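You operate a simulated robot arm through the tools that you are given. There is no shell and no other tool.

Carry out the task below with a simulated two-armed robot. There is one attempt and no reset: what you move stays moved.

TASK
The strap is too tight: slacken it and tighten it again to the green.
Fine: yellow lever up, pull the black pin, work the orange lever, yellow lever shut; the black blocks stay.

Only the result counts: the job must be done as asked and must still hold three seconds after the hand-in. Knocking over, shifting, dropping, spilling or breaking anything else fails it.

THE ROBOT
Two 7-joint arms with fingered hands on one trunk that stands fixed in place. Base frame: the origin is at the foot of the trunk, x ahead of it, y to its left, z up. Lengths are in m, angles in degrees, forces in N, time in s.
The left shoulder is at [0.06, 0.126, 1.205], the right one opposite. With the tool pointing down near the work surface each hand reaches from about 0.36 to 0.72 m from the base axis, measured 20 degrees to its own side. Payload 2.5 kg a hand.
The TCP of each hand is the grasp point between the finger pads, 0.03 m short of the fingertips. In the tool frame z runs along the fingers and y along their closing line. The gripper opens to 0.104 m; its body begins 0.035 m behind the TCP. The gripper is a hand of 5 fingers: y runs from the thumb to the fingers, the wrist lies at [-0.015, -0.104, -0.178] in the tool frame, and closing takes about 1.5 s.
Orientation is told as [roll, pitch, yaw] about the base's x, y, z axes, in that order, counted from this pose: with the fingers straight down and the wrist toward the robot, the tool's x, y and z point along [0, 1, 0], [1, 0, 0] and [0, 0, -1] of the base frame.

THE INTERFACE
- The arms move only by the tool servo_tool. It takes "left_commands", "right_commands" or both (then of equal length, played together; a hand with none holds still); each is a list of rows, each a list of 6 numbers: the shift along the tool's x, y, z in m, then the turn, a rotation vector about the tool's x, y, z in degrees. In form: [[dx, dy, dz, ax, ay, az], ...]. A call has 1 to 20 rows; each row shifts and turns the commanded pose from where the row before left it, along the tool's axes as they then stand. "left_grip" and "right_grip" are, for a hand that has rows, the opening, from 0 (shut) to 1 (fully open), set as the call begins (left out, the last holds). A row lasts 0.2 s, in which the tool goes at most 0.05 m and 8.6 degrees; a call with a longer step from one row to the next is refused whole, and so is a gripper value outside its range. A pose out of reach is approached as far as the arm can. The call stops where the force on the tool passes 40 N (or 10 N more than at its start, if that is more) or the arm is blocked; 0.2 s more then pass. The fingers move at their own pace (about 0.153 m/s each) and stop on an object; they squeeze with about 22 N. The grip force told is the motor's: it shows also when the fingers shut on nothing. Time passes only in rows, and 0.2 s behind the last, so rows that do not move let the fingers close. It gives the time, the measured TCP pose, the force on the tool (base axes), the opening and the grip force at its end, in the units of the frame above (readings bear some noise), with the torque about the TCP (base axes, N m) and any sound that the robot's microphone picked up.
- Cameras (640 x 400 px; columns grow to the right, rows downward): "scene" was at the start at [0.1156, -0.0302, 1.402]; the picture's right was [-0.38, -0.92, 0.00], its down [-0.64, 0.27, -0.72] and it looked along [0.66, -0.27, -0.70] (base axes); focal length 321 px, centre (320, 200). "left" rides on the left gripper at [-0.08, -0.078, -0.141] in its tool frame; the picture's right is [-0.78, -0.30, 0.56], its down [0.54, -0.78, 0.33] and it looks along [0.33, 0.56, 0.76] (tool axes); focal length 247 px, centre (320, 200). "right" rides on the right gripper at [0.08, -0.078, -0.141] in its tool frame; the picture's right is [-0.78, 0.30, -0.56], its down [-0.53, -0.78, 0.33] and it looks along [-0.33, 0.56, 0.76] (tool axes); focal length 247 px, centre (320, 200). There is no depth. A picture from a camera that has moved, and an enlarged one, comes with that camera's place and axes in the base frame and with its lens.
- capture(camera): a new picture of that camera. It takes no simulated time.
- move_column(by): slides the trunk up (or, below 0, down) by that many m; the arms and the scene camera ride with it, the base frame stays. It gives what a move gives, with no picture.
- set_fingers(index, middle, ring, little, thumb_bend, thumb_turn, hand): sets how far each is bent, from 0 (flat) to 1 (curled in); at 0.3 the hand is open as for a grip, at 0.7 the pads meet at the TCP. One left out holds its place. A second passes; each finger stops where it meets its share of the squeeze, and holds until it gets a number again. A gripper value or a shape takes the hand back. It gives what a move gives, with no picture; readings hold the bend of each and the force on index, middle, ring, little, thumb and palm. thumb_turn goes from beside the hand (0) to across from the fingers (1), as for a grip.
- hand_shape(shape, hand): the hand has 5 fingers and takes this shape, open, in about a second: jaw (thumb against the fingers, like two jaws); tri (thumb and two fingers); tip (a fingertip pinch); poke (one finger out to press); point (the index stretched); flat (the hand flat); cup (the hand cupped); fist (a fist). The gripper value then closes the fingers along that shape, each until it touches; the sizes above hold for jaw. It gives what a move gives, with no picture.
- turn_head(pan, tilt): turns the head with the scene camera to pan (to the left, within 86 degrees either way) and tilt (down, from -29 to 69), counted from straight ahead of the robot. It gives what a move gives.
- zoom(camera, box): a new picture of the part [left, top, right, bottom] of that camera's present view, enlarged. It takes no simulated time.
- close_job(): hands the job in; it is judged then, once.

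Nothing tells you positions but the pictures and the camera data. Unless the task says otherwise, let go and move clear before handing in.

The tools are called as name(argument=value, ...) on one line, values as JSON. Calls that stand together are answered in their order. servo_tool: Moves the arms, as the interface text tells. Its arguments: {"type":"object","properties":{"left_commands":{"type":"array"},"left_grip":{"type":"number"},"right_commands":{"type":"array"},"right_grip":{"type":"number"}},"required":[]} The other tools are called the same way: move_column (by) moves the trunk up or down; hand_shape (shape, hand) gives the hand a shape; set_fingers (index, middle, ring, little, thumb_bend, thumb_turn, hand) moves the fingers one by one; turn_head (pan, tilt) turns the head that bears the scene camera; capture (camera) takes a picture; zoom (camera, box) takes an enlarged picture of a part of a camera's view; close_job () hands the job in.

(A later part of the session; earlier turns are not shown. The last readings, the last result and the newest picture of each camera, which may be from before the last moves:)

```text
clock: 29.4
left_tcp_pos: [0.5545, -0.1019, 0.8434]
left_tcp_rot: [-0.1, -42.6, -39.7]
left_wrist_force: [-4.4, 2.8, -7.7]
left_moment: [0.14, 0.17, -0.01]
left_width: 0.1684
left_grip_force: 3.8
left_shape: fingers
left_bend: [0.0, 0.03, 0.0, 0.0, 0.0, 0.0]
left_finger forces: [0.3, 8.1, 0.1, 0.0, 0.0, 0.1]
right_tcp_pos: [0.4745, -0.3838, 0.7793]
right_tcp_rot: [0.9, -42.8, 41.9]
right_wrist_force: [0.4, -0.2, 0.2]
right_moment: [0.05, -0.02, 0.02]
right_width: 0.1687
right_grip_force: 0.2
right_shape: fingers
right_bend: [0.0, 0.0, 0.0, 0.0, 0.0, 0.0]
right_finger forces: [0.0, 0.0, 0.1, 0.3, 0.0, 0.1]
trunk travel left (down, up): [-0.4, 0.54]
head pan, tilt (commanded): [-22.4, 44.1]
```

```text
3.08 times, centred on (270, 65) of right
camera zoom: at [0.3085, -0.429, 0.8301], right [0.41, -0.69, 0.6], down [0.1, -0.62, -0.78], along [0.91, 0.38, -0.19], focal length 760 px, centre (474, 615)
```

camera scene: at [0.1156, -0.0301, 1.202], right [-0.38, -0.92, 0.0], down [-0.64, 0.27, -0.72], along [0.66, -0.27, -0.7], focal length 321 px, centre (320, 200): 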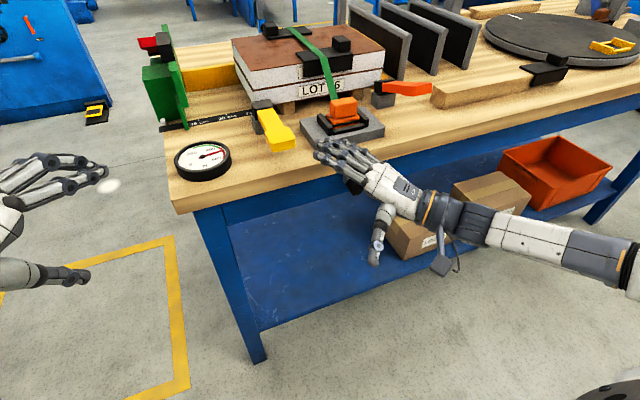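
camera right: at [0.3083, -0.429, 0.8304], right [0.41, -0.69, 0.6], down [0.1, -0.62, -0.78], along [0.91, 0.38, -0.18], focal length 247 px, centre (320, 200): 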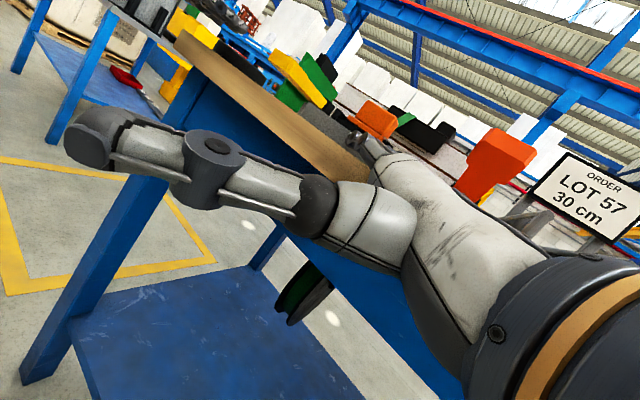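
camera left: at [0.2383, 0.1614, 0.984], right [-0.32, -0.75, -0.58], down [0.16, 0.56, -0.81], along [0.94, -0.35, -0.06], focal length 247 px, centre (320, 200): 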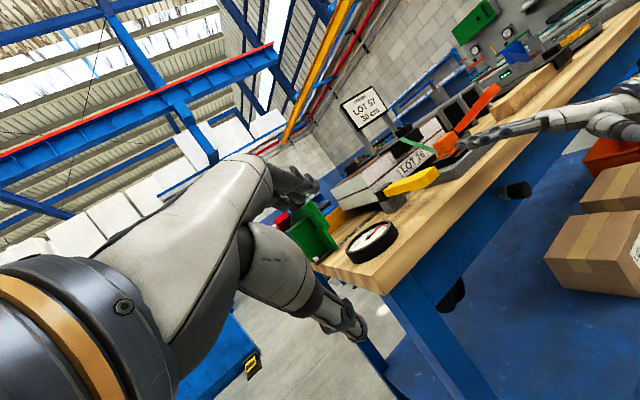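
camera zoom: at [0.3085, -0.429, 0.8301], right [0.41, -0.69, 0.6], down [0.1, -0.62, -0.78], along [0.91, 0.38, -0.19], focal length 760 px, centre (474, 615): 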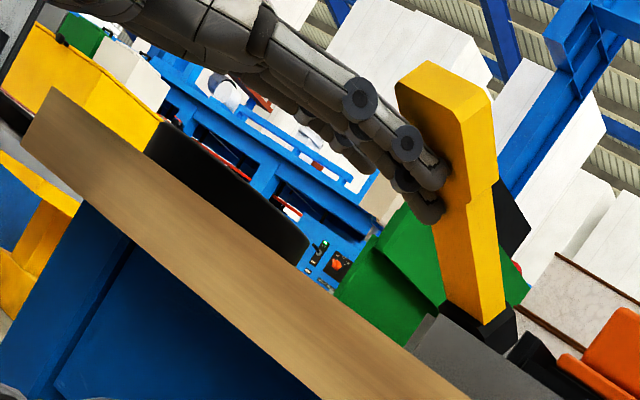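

The yellow lever is rising (about 40°) with only ~8 N. I'll continue up and forward along its arc.

servo_tool(left_commands=[[0.0052, 0.012, -0.0039, 0, 0, 0], [0.0052, 0.012, -0.0039, 0, 0, 0], [0.0052, 0.012, -0.0039, 0, 0, 0], [0.0052, 0.012, -0.0039, 0, 0, 0], [0.0071, 0.0109, 0.0006, 0, 0, 0], [0.0071, 0.0109, 0.0006, 0, 0, 0], [0.0071, 0.0109, 0.0006, 0, 0, 0]])

zoom(camera="scene", box=[180, 60, 372, 180])

zoom(camera="right", box=[200, 0, 380, 130])

```text
clock: 30.2
left_tcp_pos: [0.569, -0.1037, 0.856]
left_tcp_rot: [-0.1, -40.3, -40.2]
left_wrist_force: [-12.6, 4.0, -18.1]
left_moment: [0.39, -0.07, -0.27]
left_width: 0.1635
left_grip_force: 10.9
left_shape: fingers
left_bend: [0.07, 0.01, 0.0, 0.0, 0.0, 0.0]
left_finger forces: [10.7, 11.2, 0.0, 0.1, 0.0, 0.0]
right_tcp_pos: [0.4751, -0.3841, 0.7805]
right_tcp_rot: [0.9, -42.8, 42.1]
right_wrist_force: [-0.6, 0.0, 0.4]
right_moment: [-0.02, -0.04, 0.0]
right_width: 0.1684
right_grip_force: 0.4
right_shape: fingers
right_bend: [0.0, 0.0, 0.0, 0.0, 0.0, 0.0]
right_finger forces: [0.1, 0.0, 0.0, 0.4, 0.0, 0.0]
trunk travel left (down, up): [-0.4, 0.54]
head pan, tilt (commanded): [-22.4, 44.1]
stopped in row 3 (left hand): the force on the tool passed its limit at 41 N (the readings are from after the stop); the commanded pose is now the measured one
```

```text
3.33 times, centred on (276, 120) of scene
camera zoom: at [0.116, -0.03, 1.202], right [-0.38, -0.92, 0.0], down [-0.64, 0.27, -0.72], along [0.66, -0.27, -0.7], focal length 1070 px, centre (467, 467)
```

zoom: 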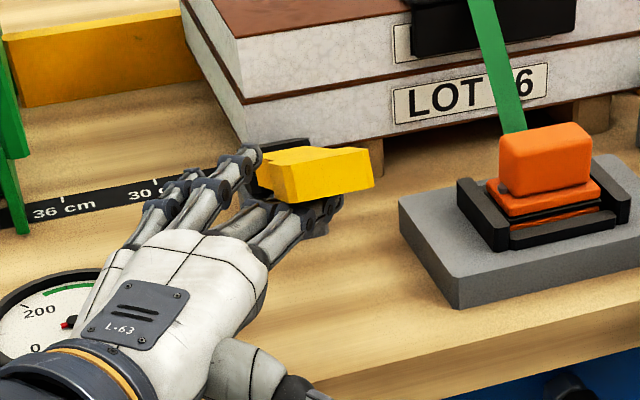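

```text
3.08 times, centred on (290, 65) of right
camera zoom: at [0.3086, -0.4289, 0.8303], right [0.41, -0.69, 0.6], down [0.1, -0.62, -0.78], along [0.91, 0.38, -0.19], focal length 760 px, centre (412, 615)
```

zoom: 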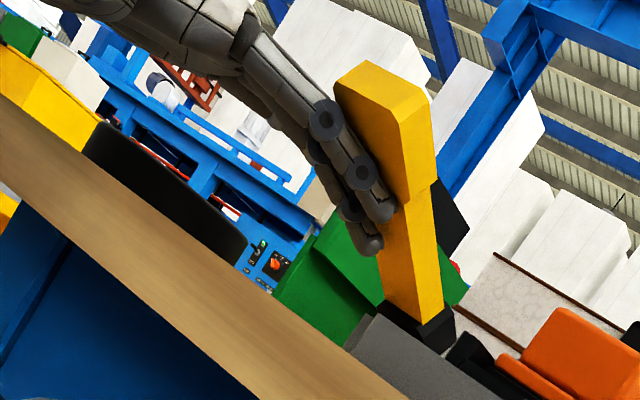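

The lever stopped moving at about 25° even with a firm, well-directed 22 N push, so that looks like its end stop. I'll back the fingers off and see whether it stays up.

servo_tool(left_commands=[[0, -0.0082, 0.0088, 0, 0, 0], [0, -0.0082, 0.0088, 0, 0, 0], [0, -0.0157, 0.001, 0, 0, 0], [0, -0.02, -0.018, 0, 0, 0], [0, -0.02, -0.018, 0, 0, 0], [0, -0.02, -0.018, 0, 0, 0]])

zoom(camera="scene", box=[180, 60, 372, 180])

zoom(camera="right", box=[200, 0, 380, 130])

```text
clock: 31.6
left_tcp_pos: [0.499, -0.0442, 0.8315]
left_tcp_rot: [-0.1, -41.4, -40.2]
left_wrist_force: [0.4, -0.5, 0.3]
left_moment: [0.01, 0.04, 0.01]
left_width: 0.1683
left_grip_force: 0.0
left_shape: fingers
left_bend: [0.0, 0.0, 0.0, 0.0, 0.0, 0.0]
left_finger forces: [0.0, 0.0, 0.0, 0.0, 0.0, 0.0]
right_tcp_pos: [0.4752, -0.383, 0.7789]
right_tcp_rot: [0.9, -42.8, 42.0]
right_wrist_force: [0.1, -1.2, 1.0]
right_moment: [-0.02, -0.04, 0.0]
right_width: 0.1687
right_grip_force: 0.1
right_shape: fingers
right_bend: [0.0, 0.0, 0.0, 0.0, 0.0, 0.0]
right_finger forces: [0.0, 0.0, 0.1, 0.3, 0.1, 0.0]
trunk travel left (down, up): [-0.4, 0.54]
head pan, tilt (commanded): [-22.4, 44.1]
```

```text
3.33 times, centred on (276, 120) of scene
camera zoom: at [0.1156, -0.0303, 1.202], right [-0.38, -0.92, 0.0], down [-0.64, 0.27, -0.72], along [0.66, -0.27, -0.7], focal length 1070 px, centre (467, 467)
```

zoom: 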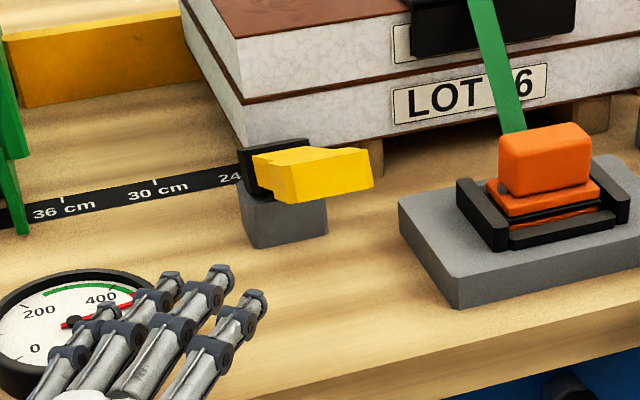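

```text
3.08 times, centred on (290, 65) of right
camera zoom: at [0.3084, -0.429, 0.8303], right [0.41, -0.69, 0.6], down [0.1, -0.62, -0.78], along [0.91, 0.38, -0.18], focal length 760 px, centre (412, 615)
```

zoom: 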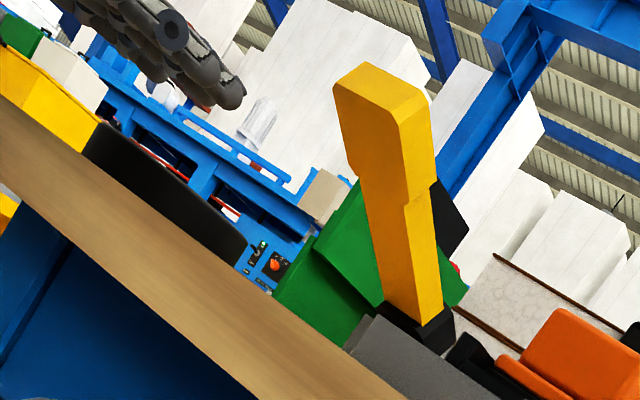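

The yellow lever stays up at about 27°. Next is the black pin: I'll park the left hand as a side-view camera and put the right hand in jaw shape.

servo_tool(left_commands=[[0.0, -0.02, -0.03, 0, 0, 0], [0.014, -0.0083, -0.036, 0, 0, 0], [0.014, -0.0083, -0.036, 0, 0, 0], [0.014, -0.0083, -0.036, 0, 0, 0], [0.014, -0.0083, -0.036, 0, 0, 0], [0.014, 0, -0.03, 0, 0, 0]])

hand_shape(hand="right", shape="jaw")

capture(camera="scene")

capture(camera="left")

```text
clock: 33.0
left_tcp_pos: [0.4095, 0.1216, 0.9497]
left_tcp_rot: [0.0, -41.4, -40.1]
left_wrist_force: [0.2, 0.4, -0.4]
left_moment: [0.03, 0.01, 0.0]
left_width: 0.1685
left_grip_force: 0.1
left_shape: fingers
left_bend: [0.0, 0.0, 0.0, 0.0, 0.0, 0.0]
left_finger forces: [0.0, 0.0, 0.0, 0.0, 0.0, 0.0]
right_tcp_pos: [0.4746, -0.3831, 0.7797]
right_tcp_rot: [0.9, -42.7, 42.0]
right_wrist_force: [0.5, 0.8, 0.3]
right_moment: [0.03, 0.01, 0.0]
right_width: 0.1683
right_grip_force: 0.3
right_shape: fingers
right_bend: [0.0, 0.0, 0.0, 0.0, 0.0, 0.0]
right_finger forces: [0.0, 0.0, 0.1, 0.1, 0.1, 0.1]
trunk travel left (down, up): [-0.4, 0.54]
head pan, tilt (commanded): [-22.4, 44.1]
```

```text
clock: 33.9
left_tcp_pos: [0.41, 0.1243, 0.9503]
left_tcp_rot: [0.0, -41.5, -40.2]
left_wrist_force: [-0.5, 0.2, 0.1]
left_moment: [0.02, 0.0, 0.03]
left_width: 0.1683
left_grip_force: 0.1
left_shape: fingers
left_bend: [0.0, 0.0, 0.0, 0.0, 0.0, 0.0]
left_finger forces: [0.1, 0.0, 0.1, 0.1, 0.1, 0.0]
right_tcp_pos: [0.475, -0.3828, 0.7833]
right_tcp_rot: [0.5, -43.2, 42.1]
right_wrist_force: [0.5, -0.2, 16.1]
right_moment: [0.46, -1.22, -0.1]
right_width: 0.1039
right_grip_force: 0.0
right_shape: jaw
right_bend: [0.3, 0.3, 0.12, 0.3, 0.3, 0.97]
right_finger forces: [0.1, 0.1, 18.2, 0.0, 0.1, 0.0]
trunk travel left (down, up): [-0.4, 0.54]
head pan, tilt (commanded): [-22.4, 44.1]
```

```text
taken
camera scene: at [0.1144, -0.0294, 1.2023], right [-0.38, -0.92, 0.0], down [-0.64, 0.26, -0.72], along [0.67, -0.27, -0.69], focal length 321 px, centre (320, 200)
```

scene: 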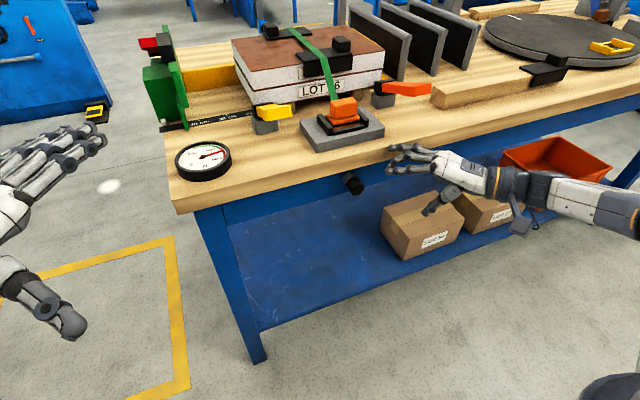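

```text
taken
camera left: at [0.2417, 0.1599, 1.0046], right [-0.39, -0.69, -0.61], down [0.07, 0.64, -0.76], along [0.92, -0.34, -0.2], focal length 247 px, centre (320, 200)
```

left: 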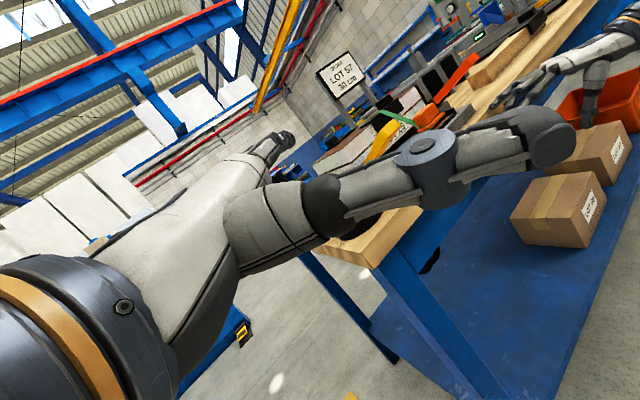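

The right ring finger touched the bench edge on closing, so I'll back that hand off at once. I'll also return the left hand to jaw shape so its thumb doesn't block its camera.

servo_tool(right_commands=[[0, 0.0068, -0.0073, 0, 0, 0], [0, -0.0146, -0.0136, 0, 0, 0], [0, -0.0219, -0.0204, 0, 0, 0], [0, -0.0219, -0.0204, 0, 0, 0]], right_grip=1)

hand_shape(hand="left", shape="jaw")

zoom(camera="scene", box=[160, 70, 480, 270])

```text
clock: 34.9
left_tcp_pos: [0.4105, 0.1233, 0.9499]
left_tcp_rot: [-0.1, -41.4, -40.2]
left_wrist_force: [0.1, -0.2, -0.4]
left_moment: [0.03, 0.01, 0.01]
left_width: 0.1682
left_grip_force: 0.1
left_shape: fingers
left_bend: [0.0, 0.0, 0.0, 0.0, 0.0, 0.0]
left_finger forces: [0.0, 0.0, 0.0, 0.0, 0.0, 0.1]
right_tcp_pos: [0.4166, -0.4372, 0.7897]
right_tcp_rot: [0.9, -42.8, 42.0]
right_wrist_force: [-0.1, -0.3, -0.8]
right_moment: [-0.03, -0.01, -0.01]
right_width: 0.1039
right_grip_force: 0.0
right_shape: jaw
right_bend: [0.3, 0.3, 0.3, 0.3, 0.3, 0.97]
right_finger forces: [0.1, 0.0, 0.0, 0.0, 0.0, 0.0]
trunk travel left (down, up): [-0.4, 0.54]
head pan, tilt (commanded): [-22.4, 44.1]
```

```text
clock: 35.8
left_tcp_pos: [0.4102, 0.1229, 0.9509]
left_tcp_rot: [-0.2, -41.4, -40.2]
left_wrist_force: [-0.1, -0.6, -0.1]
left_moment: [-0.02, 0.0, 0.01]
left_width: 0.1039
left_grip_force: 0.1
left_shape: jaw
left_bend: [0.3, 0.3, 0.3, 0.3, 0.3, 0.97]
left_finger forces: [0.0, 0.0, 0.0, 0.0, 0.0, 0.1]
right_tcp_pos: [0.4168, -0.4369, 0.7902]
right_tcp_rot: [0.9, -42.8, 41.9]
right_wrist_force: [0.2, -0.8, -0.9]
right_moment: [-0.04, 0.0, 0.0]
right_width: 0.1041
right_grip_force: 0.0
right_shape: jaw
right_bend: [0.3, 0.3, 0.3, 0.3, 0.3, 0.97]
right_finger forces: [0.0, 0.0, 0.0, 0.1, 0.0, 0.0]
trunk travel left (down, up): [-0.4, 0.54]
head pan, tilt (commanded): [-22.4, 44.1]
```

```text
2.00 times, centred on (320, 170) of scene
camera zoom: at [0.1156, -0.0302, 1.202], right [-0.38, -0.92, 0.0], down [-0.64, 0.27, -0.72], along [0.66, -0.27, -0.7], focal length 642 px, centre (320, 260)
```

zoom: 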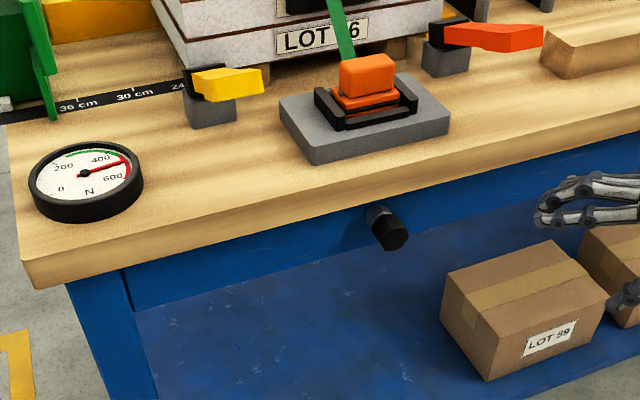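

All is well and the gauge is unchanged at about 490. I'll lower the trunk another 0.12 m so the right hand can approach the knob horizontally.

move_column(by=-0.12)

servo_tool(right_commands=[[0, 0.007, -0.0073, -7, 0, 0], [0, 0.007, -0.0073, -7, 0, 0], [0, 0.007, -0.0073, -7, 0, 0], [0, 0.007, -0.0073, -7, 0, 0], [0, 0.007, -0.0073, -7, 0, 0]])

capture(camera="scene")

capture(camera="left")

```text
clock: 37.3
left_tcp_pos: [0.4099, 0.1227, 0.8304]
left_tcp_rot: [-0.1, -41.3, -40.1]
left_wrist_force: [-0.5, -0.2, 0.4]
left_moment: [0.01, -0.02, 0.01]
left_width: 0.104
left_grip_force: 0.1
left_shape: jaw
left_bend: [0.3, 0.3, 0.3, 0.3, 0.3, 0.97]
left_finger forces: [0.0, 0.0, 0.1, 0.1, 0.0, 0.0]
right_tcp_pos: [0.416, -0.436, 0.6707]
right_tcp_rot: [0.8, -42.8, 42.0]
right_wrist_force: [0.4, -0.5, 0.1]
right_moment: [0.03, -0.02, 0.02]
right_width: 0.104
right_grip_force: 0.1
right_shape: jaw
right_bend: [0.3, 0.3, 0.3, 0.3, 0.3, 0.97]
right_finger forces: [0.1, 0.1, 0.0, 0.0, 0.0, 0.0]
trunk travel left (down, up): [-0.28, 0.66]
head pan, tilt (commanded): [-22.4, 44.1]
```

```text
clock: 38.5
left_tcp_pos: [0.4102, 0.123, 0.8301]
left_tcp_rot: [-0.2, -41.5, -40.2]
left_wrist_force: [0.9, -0.1, 1.3]
left_moment: [-0.03, -0.01, 0.03]
left_width: 0.104
left_grip_force: 0.1
left_shape: jaw
left_bend: [0.3, 0.3, 0.3, 0.3, 0.3, 0.97]
left_finger forces: [0.0, 0.0, 0.0, 0.0, 0.1, 0.0]
right_tcp_pos: [0.4093, -0.4458, 0.7174]
right_tcp_rot: [2.7, -77.8, 39.8]
right_wrist_force: [0.6, 0.7, -0.1]
right_moment: [0.0, 0.0, -0.01]
right_width: 0.1041
right_grip_force: 0.0
right_shape: jaw
right_bend: [0.3, 0.3, 0.3, 0.3, 0.3, 0.97]
right_finger forces: [0.0, 0.0, 0.0, 0.1, 0.0, 0.0]
trunk travel left (down, up): [-0.28, 0.66]
head pan, tilt (commanded): [-22.4, 44.1]
```

```text
taken
camera scene: at [0.1155, -0.0302, 1.082], right [-0.38, -0.92, 0.0], down [-0.64, 0.27, -0.72], along [0.66, -0.27, -0.7], focal length 321 px, centre (320, 200)
```

scene: 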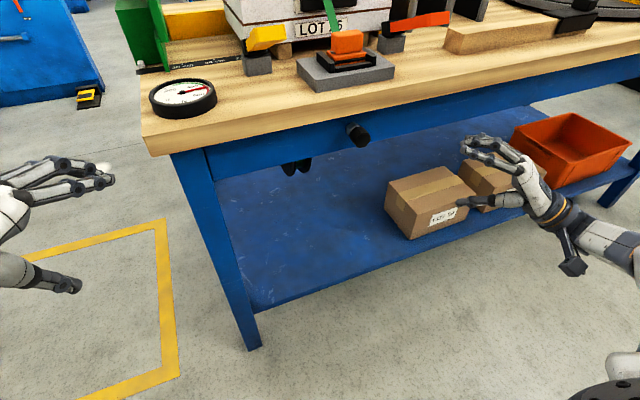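

```text
taken
camera left: at [0.2425, 0.1595, 0.8844], right [-0.39, -0.69, -0.61], down [0.07, 0.64, -0.76], along [0.92, -0.34, -0.2], focal length 247 px, centre (320, 200)
```

left: 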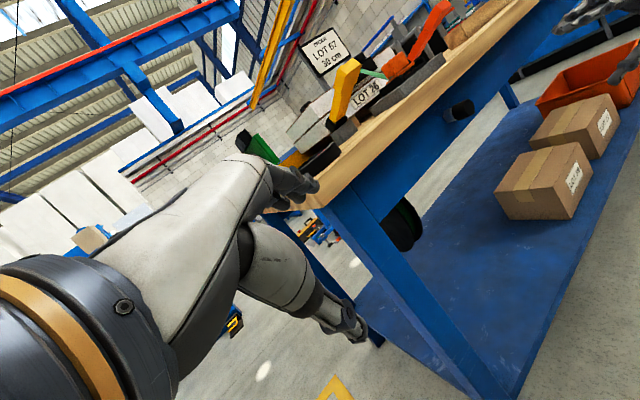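

Now both cameras see the knob cleanly. I'll zoom in on it for a precise position, and on the right hand.

zoom(camera="scene", box=[320, 105, 400, 155])

zoom(camera="left", box=[420, 80, 500, 140])

zoom(camera="scene", box=[440, 110, 600, 240])

```text
8.00 times, centred on (360, 130) of scene
camera zoom: at [0.1155, -0.0302, 1.082], right [-0.38, -0.92, 0.0], down [-0.64, 0.27, -0.72], along [0.66, -0.27, -0.7], focal length 2569 px, centre (0, 760)
```

zoom: 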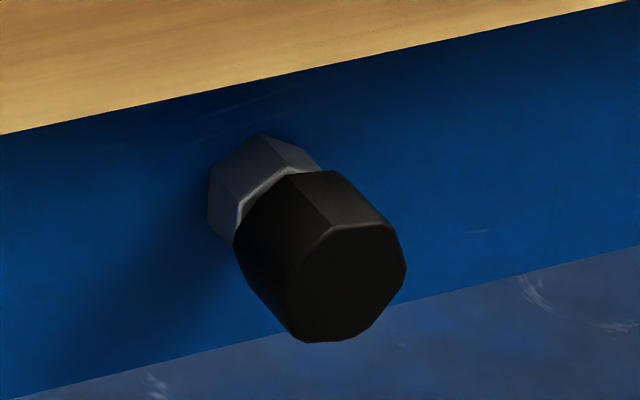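

```text
6.67 times, centred on (460, 110) of left
camera zoom: at [0.2425, 0.1595, 0.8844], right [-0.39, -0.69, -0.61], down [0.07, 0.64, -0.76], along [0.92, -0.34, -0.2], focal length 1646 px, centre (-613, 800)
```

zoom: 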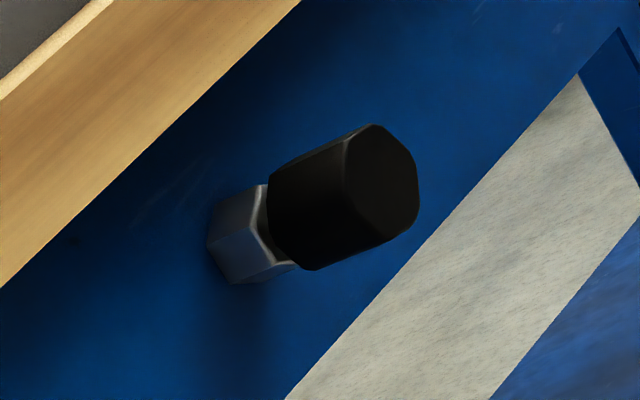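

```text
3.08 times, centred on (520, 175) of scene
camera zoom: at [0.1155, -0.0302, 1.082], right [-0.38, -0.92, 0.0], down [-0.64, 0.27, -0.72], along [0.66, -0.27, -0.7], focal length 988 px, centre (-295, 277)
```

zoom: 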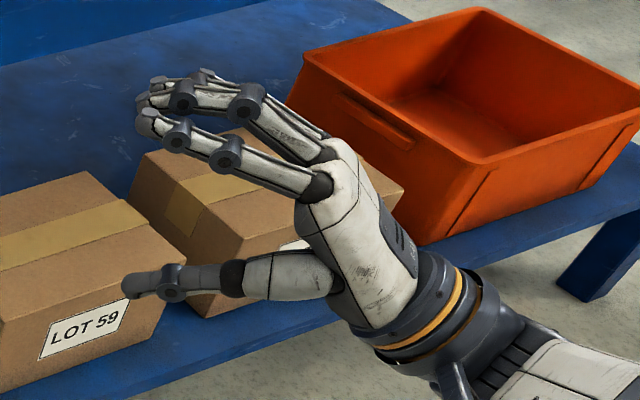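

The knob front centre is confirmed at (0.533,−0.286,0.758). I'll turn the right hand to yaw ≈25 and nearly horizontal, half-open the jaw and move to a pre-grasp in front of the knob.

servo_tool(right_commands=[[0, 0, 0, 0, -7.2, 1.6], [0, 0, 0, 0, -7.2, 1.6], [0, 0, 0, -5, 0, 0], [0, 0, 0, -5, 0, 0], [0.0238, 0.0104, 0.0262, 0, 0, 0], [0.0238, 0.0104, 0.0262, 0, 0, 0], [0.0238, 0.0104, 0.0262, 0, 0, 0], [0.0238, 0.0104, 0.0262, 0, 0, 0]], right_grip=0.52)

capture(camera="scene")

zoom(camera="scene", box=[310, 80, 470, 200])

zoom(camera="left", box=[400, 40, 560, 160])

```text
clock: 40.3
left_tcp_pos: [0.4103, 0.1232, 0.8303]
left_tcp_rot: [0.0, -41.4, -40.1]
left_wrist_force: [-0.4, 0.0, 0.1]
left_moment: [0.0, -0.01, 0.02]
left_width: 0.104
left_grip_force: 0.1
left_shape: jaw
left_bend: [0.3, 0.3, 0.3, 0.3, 0.3, 0.97]
left_finger forces: [0.0, 0.0, 0.1, 0.1, 0.0, 0.0]
right_tcp_pos: [0.462, -0.3081, 0.7563]
right_tcp_rot: [15.1, -87.4, 12.8]
right_wrist_force: [-0.2, 0.1, 0.2]
right_moment: [0.01, 0.0, 0.0]
right_width: 0.0542
right_grip_force: 0.0
right_shape: jaw
right_bend: [0.74, 0.44, 0.4, 0.41, 0.68, 1.0]
right_finger forces: [0.0, 0.1, 0.0, 0.0, 0.1, 0.0]
trunk travel left (down, up): [-0.28, 0.66]
head pan, tilt (commanded): [-22.4, 44.1]
```

```text
taken
camera scene: at [0.1155, -0.0303, 1.082], right [-0.38, -0.92, 0.0], down [-0.64, 0.27, -0.72], along [0.66, -0.27, -0.7], focal length 321 px, centre (320, 200)
```

scene: 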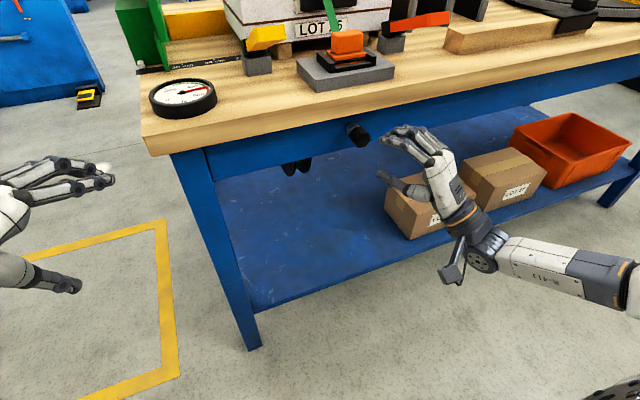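

```text
3.33 times, centred on (390, 140) of scene
camera zoom: at [0.1155, -0.0303, 1.082], right [-0.38, -0.92, 0.0], down [-0.64, 0.27, -0.72], along [0.66, -0.27, -0.7], focal length 1070 px, centre (87, 400)
```

zoom: 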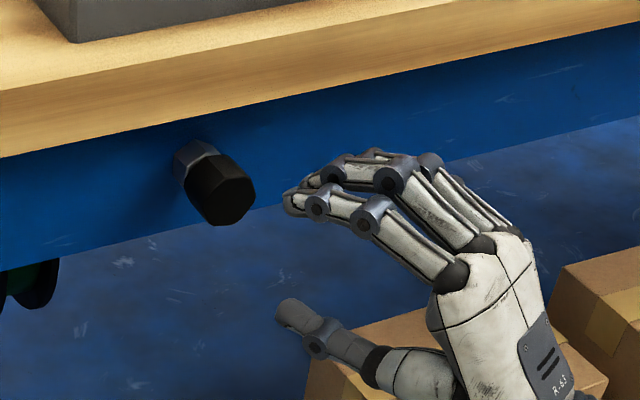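

```text
3.33 times, centred on (480, 100) of left
camera zoom: at [0.2425, 0.1594, 0.8844], right [-0.39, -0.69, -0.61], down [0.07, 0.64, -0.76], along [0.92, -0.34, -0.2], focal length 823 px, centre (-213, 533)
```

zoom: 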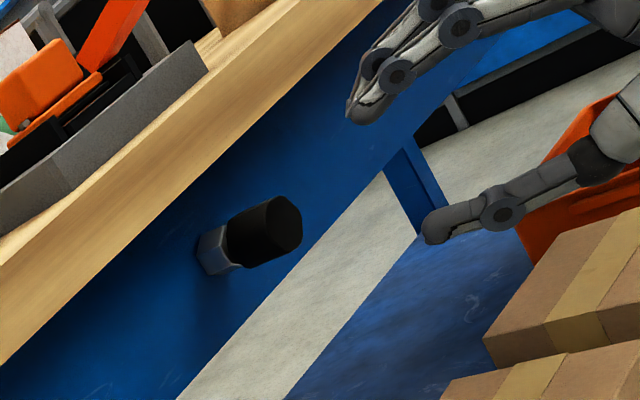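

The opening is level with the knob. I'll advance about 60 % of the way and check.

servo_tool(right_commands=[[-0.0022, 0.0004, 0.0138, 0, 0, 0], [-0.0022, 0.0004, 0.0138, 0, 0, 0], [-0.0022, 0.0004, 0.0138, 0, 0, 0]])

zoom(camera="scene", box=[310, 80, 470, 200])

zoom(camera="left", box=[400, 40, 560, 160])

```text
clock: 41.1
left_tcp_pos: [0.4099, 0.1238, 0.8305]
left_tcp_rot: [-0.2, -41.5, -40.3]
left_wrist_force: [0.9, 0.1, -0.2]
left_moment: [0.01, 0.01, -0.02]
left_width: 0.104
left_grip_force: 0.0
left_shape: jaw
left_bend: [0.3, 0.3, 0.3, 0.3, 0.3, 0.97]
left_finger forces: [0.1, 0.0, 0.0, 0.0, 0.0, 0.1]
right_tcp_pos: [0.5004, -0.2986, 0.7552]
right_tcp_rot: [16.9, -87.7, 10.9]
right_wrist_force: [0.9, -0.6, 0.2]
right_moment: [-0.01, 0.02, 0.0]
right_width: 0.0542
right_grip_force: 0.1
right_shape: jaw
right_bend: [0.74, 0.44, 0.4, 0.41, 0.68, 1.0]
right_finger forces: [0.0, 0.0, 0.0, 0.1, 0.0, 0.0]
trunk travel left (down, up): [-0.28, 0.66]
head pan, tilt (commanded): [-22.4, 44.1]
```

```text
3.33 times, centred on (390, 140) of scene
camera zoom: at [0.1155, -0.0302, 1.082], right [-0.38, -0.92, 0.0], down [-0.64, 0.27, -0.72], along [0.66, -0.27, -0.7], focal length 1070 px, centre (87, 400)
```

zoom: 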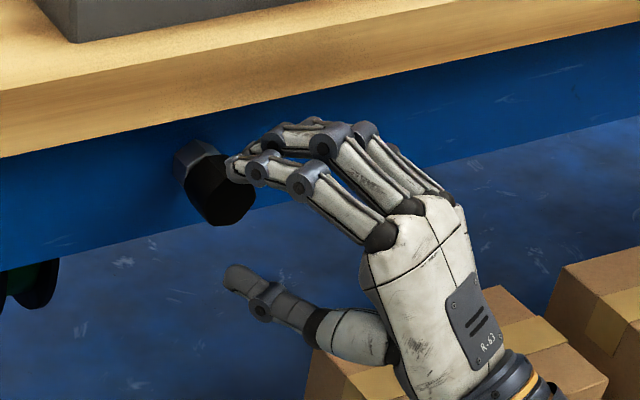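

```text
3.33 times, centred on (480, 100) of left
camera zoom: at [0.2425, 0.1595, 0.8844], right [-0.39, -0.69, -0.61], down [0.07, 0.64, -0.76], along [0.92, -0.34, -0.2], focal length 823 px, centre (-213, 533)
```

zoom: 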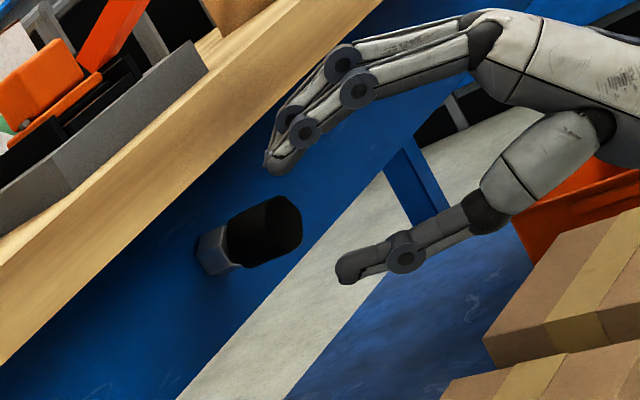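

The fingers are above and the thumb below the knob, aligned. I'll advance the rest and close.

servo_tool(right_commands=[[-0.0024, 0.0004, 0.0091, 0, 0, 0], [-0.0024, 0.0004, 0.0091, 0, 0, 0], [-0.0024, 0.0004, 0.0091, 0, 0, 0]])

zoom(camera="scene", box=[310, 80, 470, 200])

zoom(camera="left", box=[400, 40, 560, 160])

```text
clock: 41.9
left_tcp_pos: [0.4103, 0.1235, 0.8303]
left_tcp_rot: [0.0, -41.4, -40.2]
left_wrist_force: [-0.5, -0.3, 0.5]
left_moment: [-0.02, 0.0, 0.0]
left_width: 0.104
left_grip_force: 0.0
left_shape: jaw
left_bend: [0.3, 0.3, 0.3, 0.3, 0.3, 0.97]
left_finger forces: [0.1, 0.0, 0.1, 0.1, 0.0, 0.0]
right_tcp_pos: [0.5256, -0.2921, 0.7554]
right_tcp_rot: [16.2, -87.5, 11.8]
right_wrist_force: [-12.8, -2.4, -2.7]
right_moment: [0.17, -0.54, -0.18]
right_width: 0.0545
right_grip_force: 0.0
right_shape: jaw
right_bend: [0.74, 0.43, 0.42, 0.41, 0.68, 1.0]
right_finger forces: [0.0, 8.1, 4.6, 0.0, 0.1, 0.0]
trunk travel left (down, up): [-0.28, 0.66]
head pan, tilt (commanded): [-22.4, 44.1]
```

```text
3.33 times, centred on (390, 140) of scene
camera zoom: at [0.115, -0.0305, 1.082], right [-0.38, -0.92, 0.0], down [-0.64, 0.27, -0.72], along [0.66, -0.27, -0.7], focal length 1070 px, centre (87, 400)
```

zoom: 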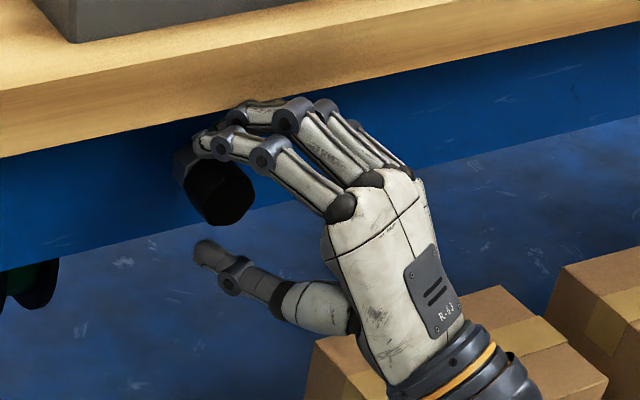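

```text
3.33 times, centred on (480, 100) of left
camera zoom: at [0.2421, 0.1592, 0.8845], right [-0.39, -0.69, -0.61], down [0.07, 0.64, -0.76], along [0.92, -0.34, -0.2], focal length 823 px, centre (-213, 533)
```

zoom: 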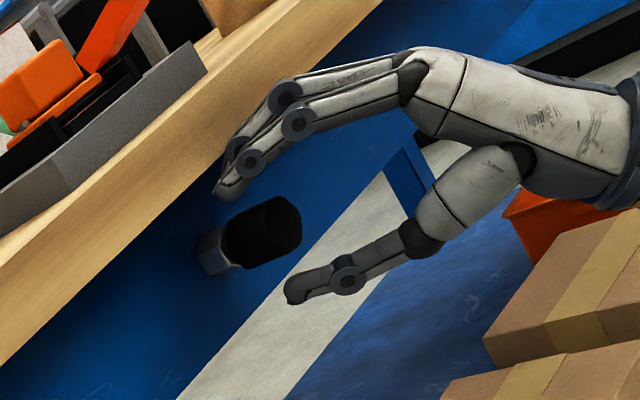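

The middle and ring tips lightly touch the bench edge, and closing will bring them down off it. I'll close on the knob.

servo_tool(right_commands=[[0, 0, 0, 0, 0, 0], [0, 0, 0, 0, 0, 0], [0, 0, 0, 0, 0, 0], [0, 0, 0, 0, 0, 0], [0, 0, 0, 0, 0, 0], [0, 0, 0, 0, 0, 0], [0, 0, 0, 0, 0, 0], [0, 0, 0, 0, 0, 0]], right_grip=0)

zoom(camera="scene", box=[310, 80, 470, 200])

zoom(camera="left", box=[400, 40, 560, 160])

```text
clock: 43.7
left_tcp_pos: [0.4108, 0.1235, 0.83]
left_tcp_rot: [-0.1, -41.5, -40.3]
left_wrist_force: [0.0, -0.8, 0.2]
left_moment: [0.01, 0.01, 0.04]
left_width: 0.104
left_grip_force: 0.0
left_shape: jaw
left_bend: [0.3, 0.3, 0.3, 0.3, 0.3, 0.97]
left_finger forces: [0.0, 0.0, 0.0, 0.0, 0.0, 0.1]
right_tcp_pos: [0.5274, -0.2912, 0.7552]
right_tcp_rot: [15.3, -87.2, 12.8]
right_wrist_force: [-2.4, 10.1, -11.5]
right_moment: [-0.21, 0.23, 0.19]
right_width: 0.0189
right_grip_force: 21.4
right_shape: jaw
right_bend: [0.71, 0.52, 0.6, 0.59, 0.74, 1.0]
right_finger forces: [14.5, 1.0, 2.3, 0.1, 21.9, 0.1]
trunk travel left (down, up): [-0.28, 0.66]
head pan, tilt (commanded): [-22.4, 44.1]
```

```text
3.33 times, centred on (390, 140) of scene
camera zoom: at [0.1163, -0.03, 1.0818], right [-0.38, -0.92, 0.0], down [-0.64, 0.27, -0.72], along [0.66, -0.27, -0.7], focal length 1070 px, centre (87, 400)
```

zoom: 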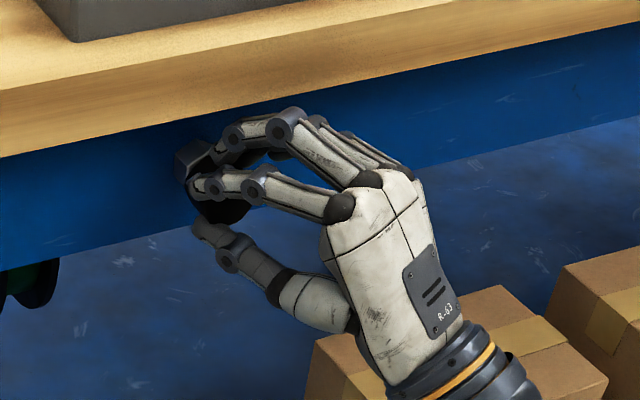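

```text
3.33 times, centred on (480, 100) of left
camera zoom: at [0.2431, 0.1596, 0.8841], right [-0.39, -0.69, -0.61], down [0.07, 0.64, -0.76], along [0.92, -0.34, -0.2], focal length 823 px, centre (-213, 533)
```

zoom: 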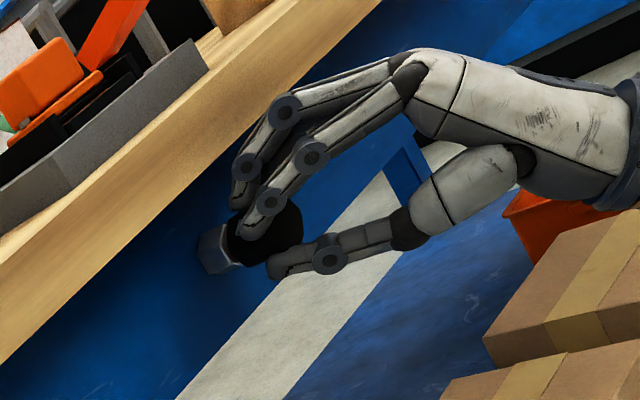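

The knob is gripped between index, middle and thumb (22 N). I'll pull straight out along −x.

servo_tool(right_commands=[[0.0047, -0.0004, -0.0088, 0, 0, 0], [0.0047, -0.0004, -0.0088, 0, 0, 0], [0.0047, -0.0004, -0.0088, 0, 0, 0], [0, 0, 0, 0, 0, 0]])

zoom(camera="scene", box=[140, 20, 460, 200])

zoom(camera="left", box=[400, 40, 560, 160])

zoom(camera="scene", box=[145, 70, 225, 125])

```text
clock: 44.7
left_tcp_pos: [0.4109, 0.1227, 0.8293]
left_tcp_rot: [-0.2, -41.3, -40.2]
left_wrist_force: [-0.6, 0.2, 0.1]
left_moment: [0.01, 0.03, 0.0]
left_width: 0.1038
left_grip_force: 0.1
left_shape: jaw
left_bend: [0.3, 0.3, 0.3, 0.3, 0.3, 0.97]
left_finger forces: [0.0, 0.1, 0.1, 0.0, 0.1, 0.1]
right_tcp_pos: [0.4995, -0.2903, 0.7547]
right_tcp_rot: [15.4, -87.0, 12.2]
right_wrist_force: [24.2, 13.6, -9.7]
right_moment: [-0.09, 0.06, 0.0]
right_width: 0.0175
right_grip_force: 21.7
right_shape: jaw
right_bend: [0.71, 0.52, 0.61, 0.59, 0.73, 1.0]
right_finger forces: [12.9, 1.1, 3.5, 0.0, 19.6, 0.1]
trunk travel left (down, up): [-0.28, 0.66]
head pan, tilt (commanded): [-22.4, 44.1]
```

```text
2.00 times, centred on (300, 110) of scene
camera zoom: at [0.1176, -0.0298, 1.0817], right [-0.38, -0.92, 0.0], down [-0.64, 0.26, -0.72], along [0.66, -0.27, -0.7], focal length 642 px, centre (360, 380)
```

zoom: 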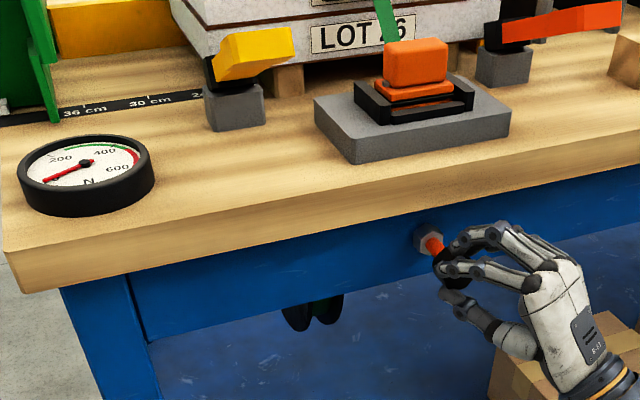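

```text
3.33 times, centred on (480, 100) of left
camera zoom: at [0.2441, 0.1598, 0.8837], right [-0.39, -0.69, -0.61], down [0.07, 0.64, -0.76], along [0.92, -0.34, -0.21], focal length 823 px, centre (-213, 533)
```

zoom: 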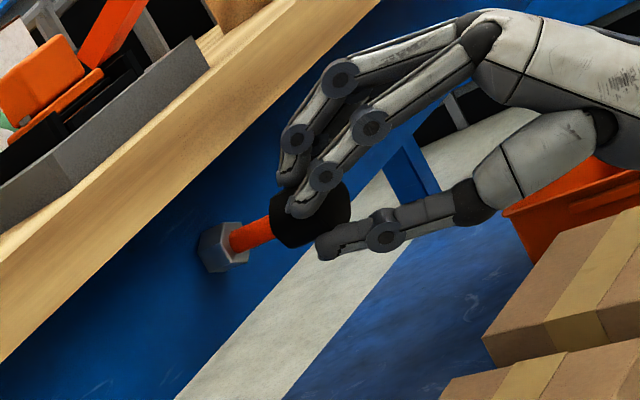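

```text
7.27 times, centred on (185, 98) of scene
camera zoom: at [0.1176, -0.0298, 1.0817], right [-0.38, -0.92, 0.0], down [-0.64, 0.26, -0.72], along [0.66, -0.27, -0.7], focal length 2335 px, centre (1302, 946)
```

zoom: 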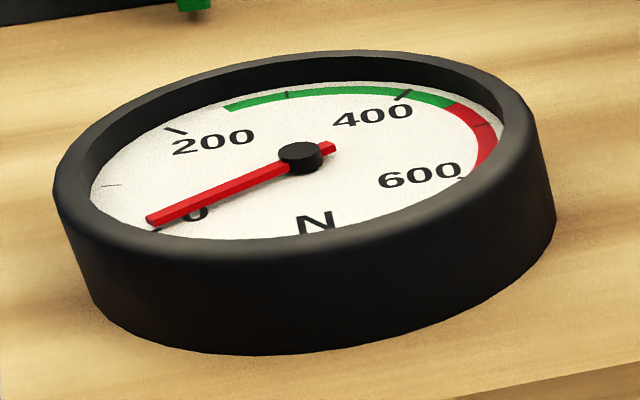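

The pin came out about 28 mm and the gauge dropped to 0, so the strap is slack. I'll let the spring-loaded pin go back in gently, then open and withdraw.

servo_tool(right_commands=[[-0.0047, 0.0004, 0.0088, 0, 0, 0], [-0.0047, 0.0004, 0.0088, 0, 0, 0], [-0.0045, 0.0004, 0.0085, 0, 0, 0], [0, 0, 0, 0, 0, 0]])

zoom(camera="left", box=[400, 40, 560, 160])

zoom(camera="scene", box=[140, 20, 460, 200])

```text
clock: 45.7
left_tcp_pos: [0.4109, 0.123, 0.8301]
left_tcp_rot: [-0.1, -41.4, -40.2]
left_wrist_force: [0.0, -0.2, -0.9]
left_moment: [-0.01, -0.02, -0.02]
left_width: 0.1043
left_grip_force: 0.2
left_shape: jaw
left_bend: [0.3, 0.3, 0.3, 0.3, 0.3, 0.97]
left_finger forces: [0.1, 0.1, 0.1, 0.0, 0.1, 0.1]
right_tcp_pos: [0.5274, -0.2904, 0.7555]
right_tcp_rot: [16.0, -87.4, 11.9]
right_wrist_force: [-4.7, 7.1, -10.3]
right_moment: [-0.14, 0.15, 0.06]
right_width: 0.0181
right_grip_force: 21.8
right_shape: jaw
right_bend: [0.71, 0.52, 0.6, 0.59, 0.74, 1.0]
right_finger forces: [13.4, 1.3, 4.3, 0.1, 20.3, 0.0]
trunk travel left (down, up): [-0.28, 0.66]
head pan, tilt (commanded): [-22.4, 44.1]
```

```text
3.33 times, centred on (480, 100) of left
camera zoom: at [0.2429, 0.1596, 0.8842], right [-0.39, -0.69, -0.61], down [0.07, 0.64, -0.76], along [0.92, -0.34, -0.2], focal length 823 px, centre (-213, 533)
```

zoom: 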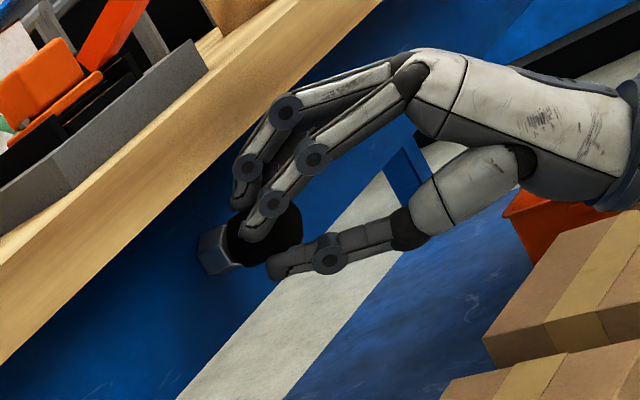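

```text
2.00 times, centred on (300, 110) of scene
camera zoom: at [0.116, -0.0301, 1.0819], right [-0.38, -0.92, 0.0], down [-0.64, 0.27, -0.72], along [0.66, -0.27, -0.7], focal length 642 px, centre (360, 380)
```

zoom: 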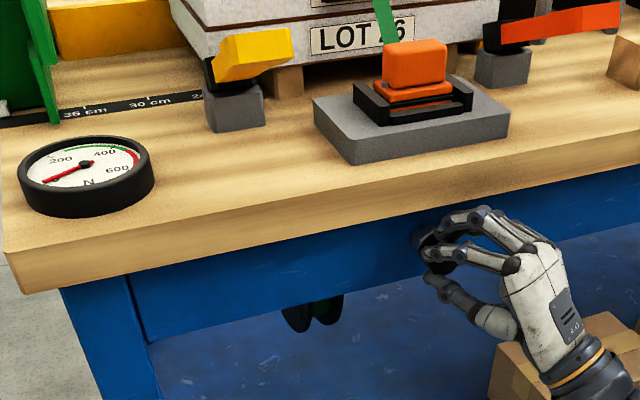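

The pin is seated again and the gauge stays at 0. I'll open and retreat.

servo_tool(right_commands=[[0, 0, 0, 0, 0, 0], [0, 0, 0, 0, 0, 0], [0, -0.001, -0.012, 0, 0, 0], [0, -0.001, -0.03, 0, 0, 0], [0, 0, -0.04, 0, 0, 0], [0, 0, -0.04, 0, 0, 0]], right_grip=0.45)

zoom(camera="left", box=[320, 0, 520, 150])

capture(camera="scene")

```text
clock: 47.1
left_tcp_pos: [0.412, 0.1233, 0.8296]
left_tcp_rot: [-0.2, -41.4, -40.1]
left_wrist_force: [0.1, 0.5, -0.1]
left_moment: [-0.01, 0.02, 0.0]
left_width: 0.1039
left_grip_force: 0.0
left_shape: jaw
left_bend: [0.3, 0.3, 0.3, 0.3, 0.3, 0.97]
left_finger forces: [0.1, 0.0, 0.1, 0.0, 0.0, 0.0]
right_tcp_pos: [0.4162, -0.3473, 0.7615]
right_tcp_rot: [16.6, -87.7, 11.3]
right_wrist_force: [-0.8, -0.2, 0.0]
right_moment: [0.01, -0.04, 0.03]
right_width: 0.0465
right_grip_force: 0.1
right_shape: jaw
right_bend: [0.74, 0.47, 0.44, 0.42, 0.71, 1.0]
right_finger forces: [0.0, 0.0, 0.1, 0.1, 0.1, 0.0]
trunk travel left (down, up): [-0.28, 0.66]
head pan, tilt (commanded): [-22.4, 44.1]
```

```text
2.67 times, centred on (420, 75) of left
camera zoom: at [0.2426, 0.1595, 0.8843], right [-0.39, -0.69, -0.61], down [0.07, 0.64, -0.76], along [0.92, -0.34, -0.2], focal length 659 px, centre (53, 533)
```

zoom: 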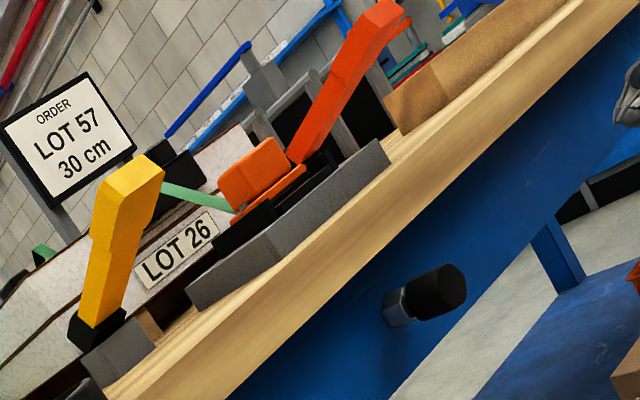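

```text
taken
camera scene: at [0.1157, -0.0301, 1.082], right [-0.38, -0.92, 0.0], down [-0.64, 0.27, -0.72], along [0.66, -0.27, -0.7], focal length 321 px, centre (320, 200)
```

scene: 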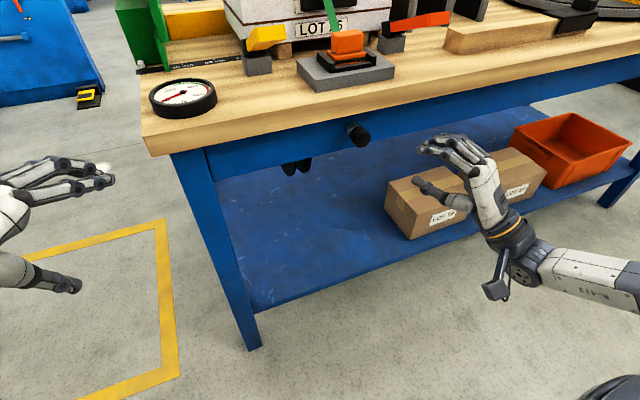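

The pin is home. Next is the orange lever on the right; I'll measure its position with the present views.

zoom(camera="left", box=[390, 0, 470, 60])

zoom(camera="scene", box=[370, 0, 460, 60])

zoom(camera="scene", box=[220, 0, 460, 150])

```text
6.67 times, centred on (430, 30) of left
camera zoom: at [0.2426, 0.1595, 0.8843], right [-0.39, -0.69, -0.61], down [0.07, 0.64, -0.76], along [0.92, -0.34, -0.2], focal length 1646 px, centre (-413, 1333)
```

zoom: 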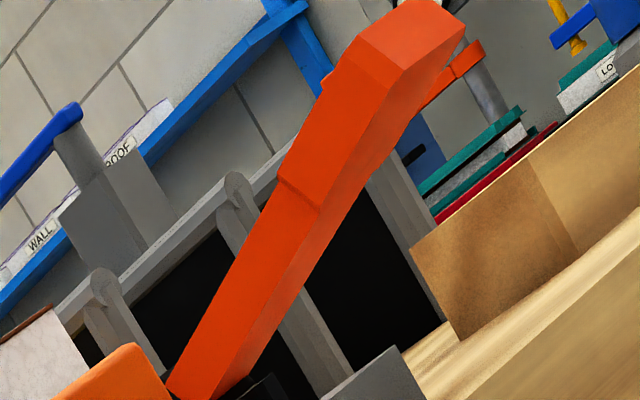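

```text
6.67 times, centred on (415, 30) of scene
camera zoom: at [0.1157, -0.0301, 1.082], right [-0.38, -0.92, 0.0], down [-0.64, 0.27, -0.72], along [0.66, -0.27, -0.7], focal length 2141 px, centre (-313, 1333)
```

zoom: 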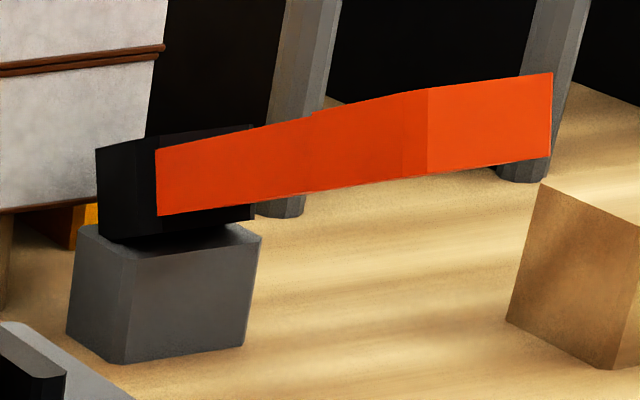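

```text
2.67 times, centred on (340, 75) of scene
camera zoom: at [0.1157, -0.0301, 1.082], right [-0.38, -0.92, 0.0], down [-0.64, 0.27, -0.72], along [0.66, -0.27, -0.7], focal length 856 px, centre (267, 533)
```

zoom: 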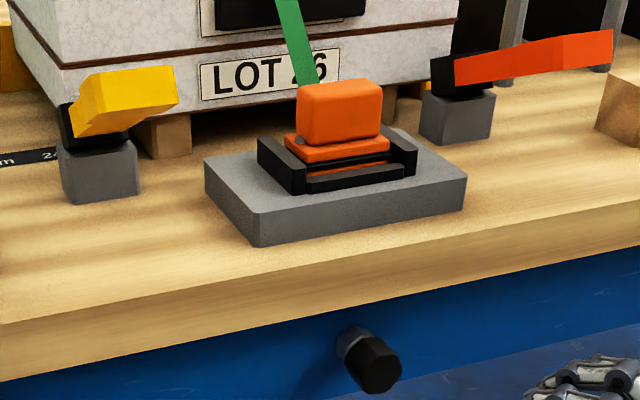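

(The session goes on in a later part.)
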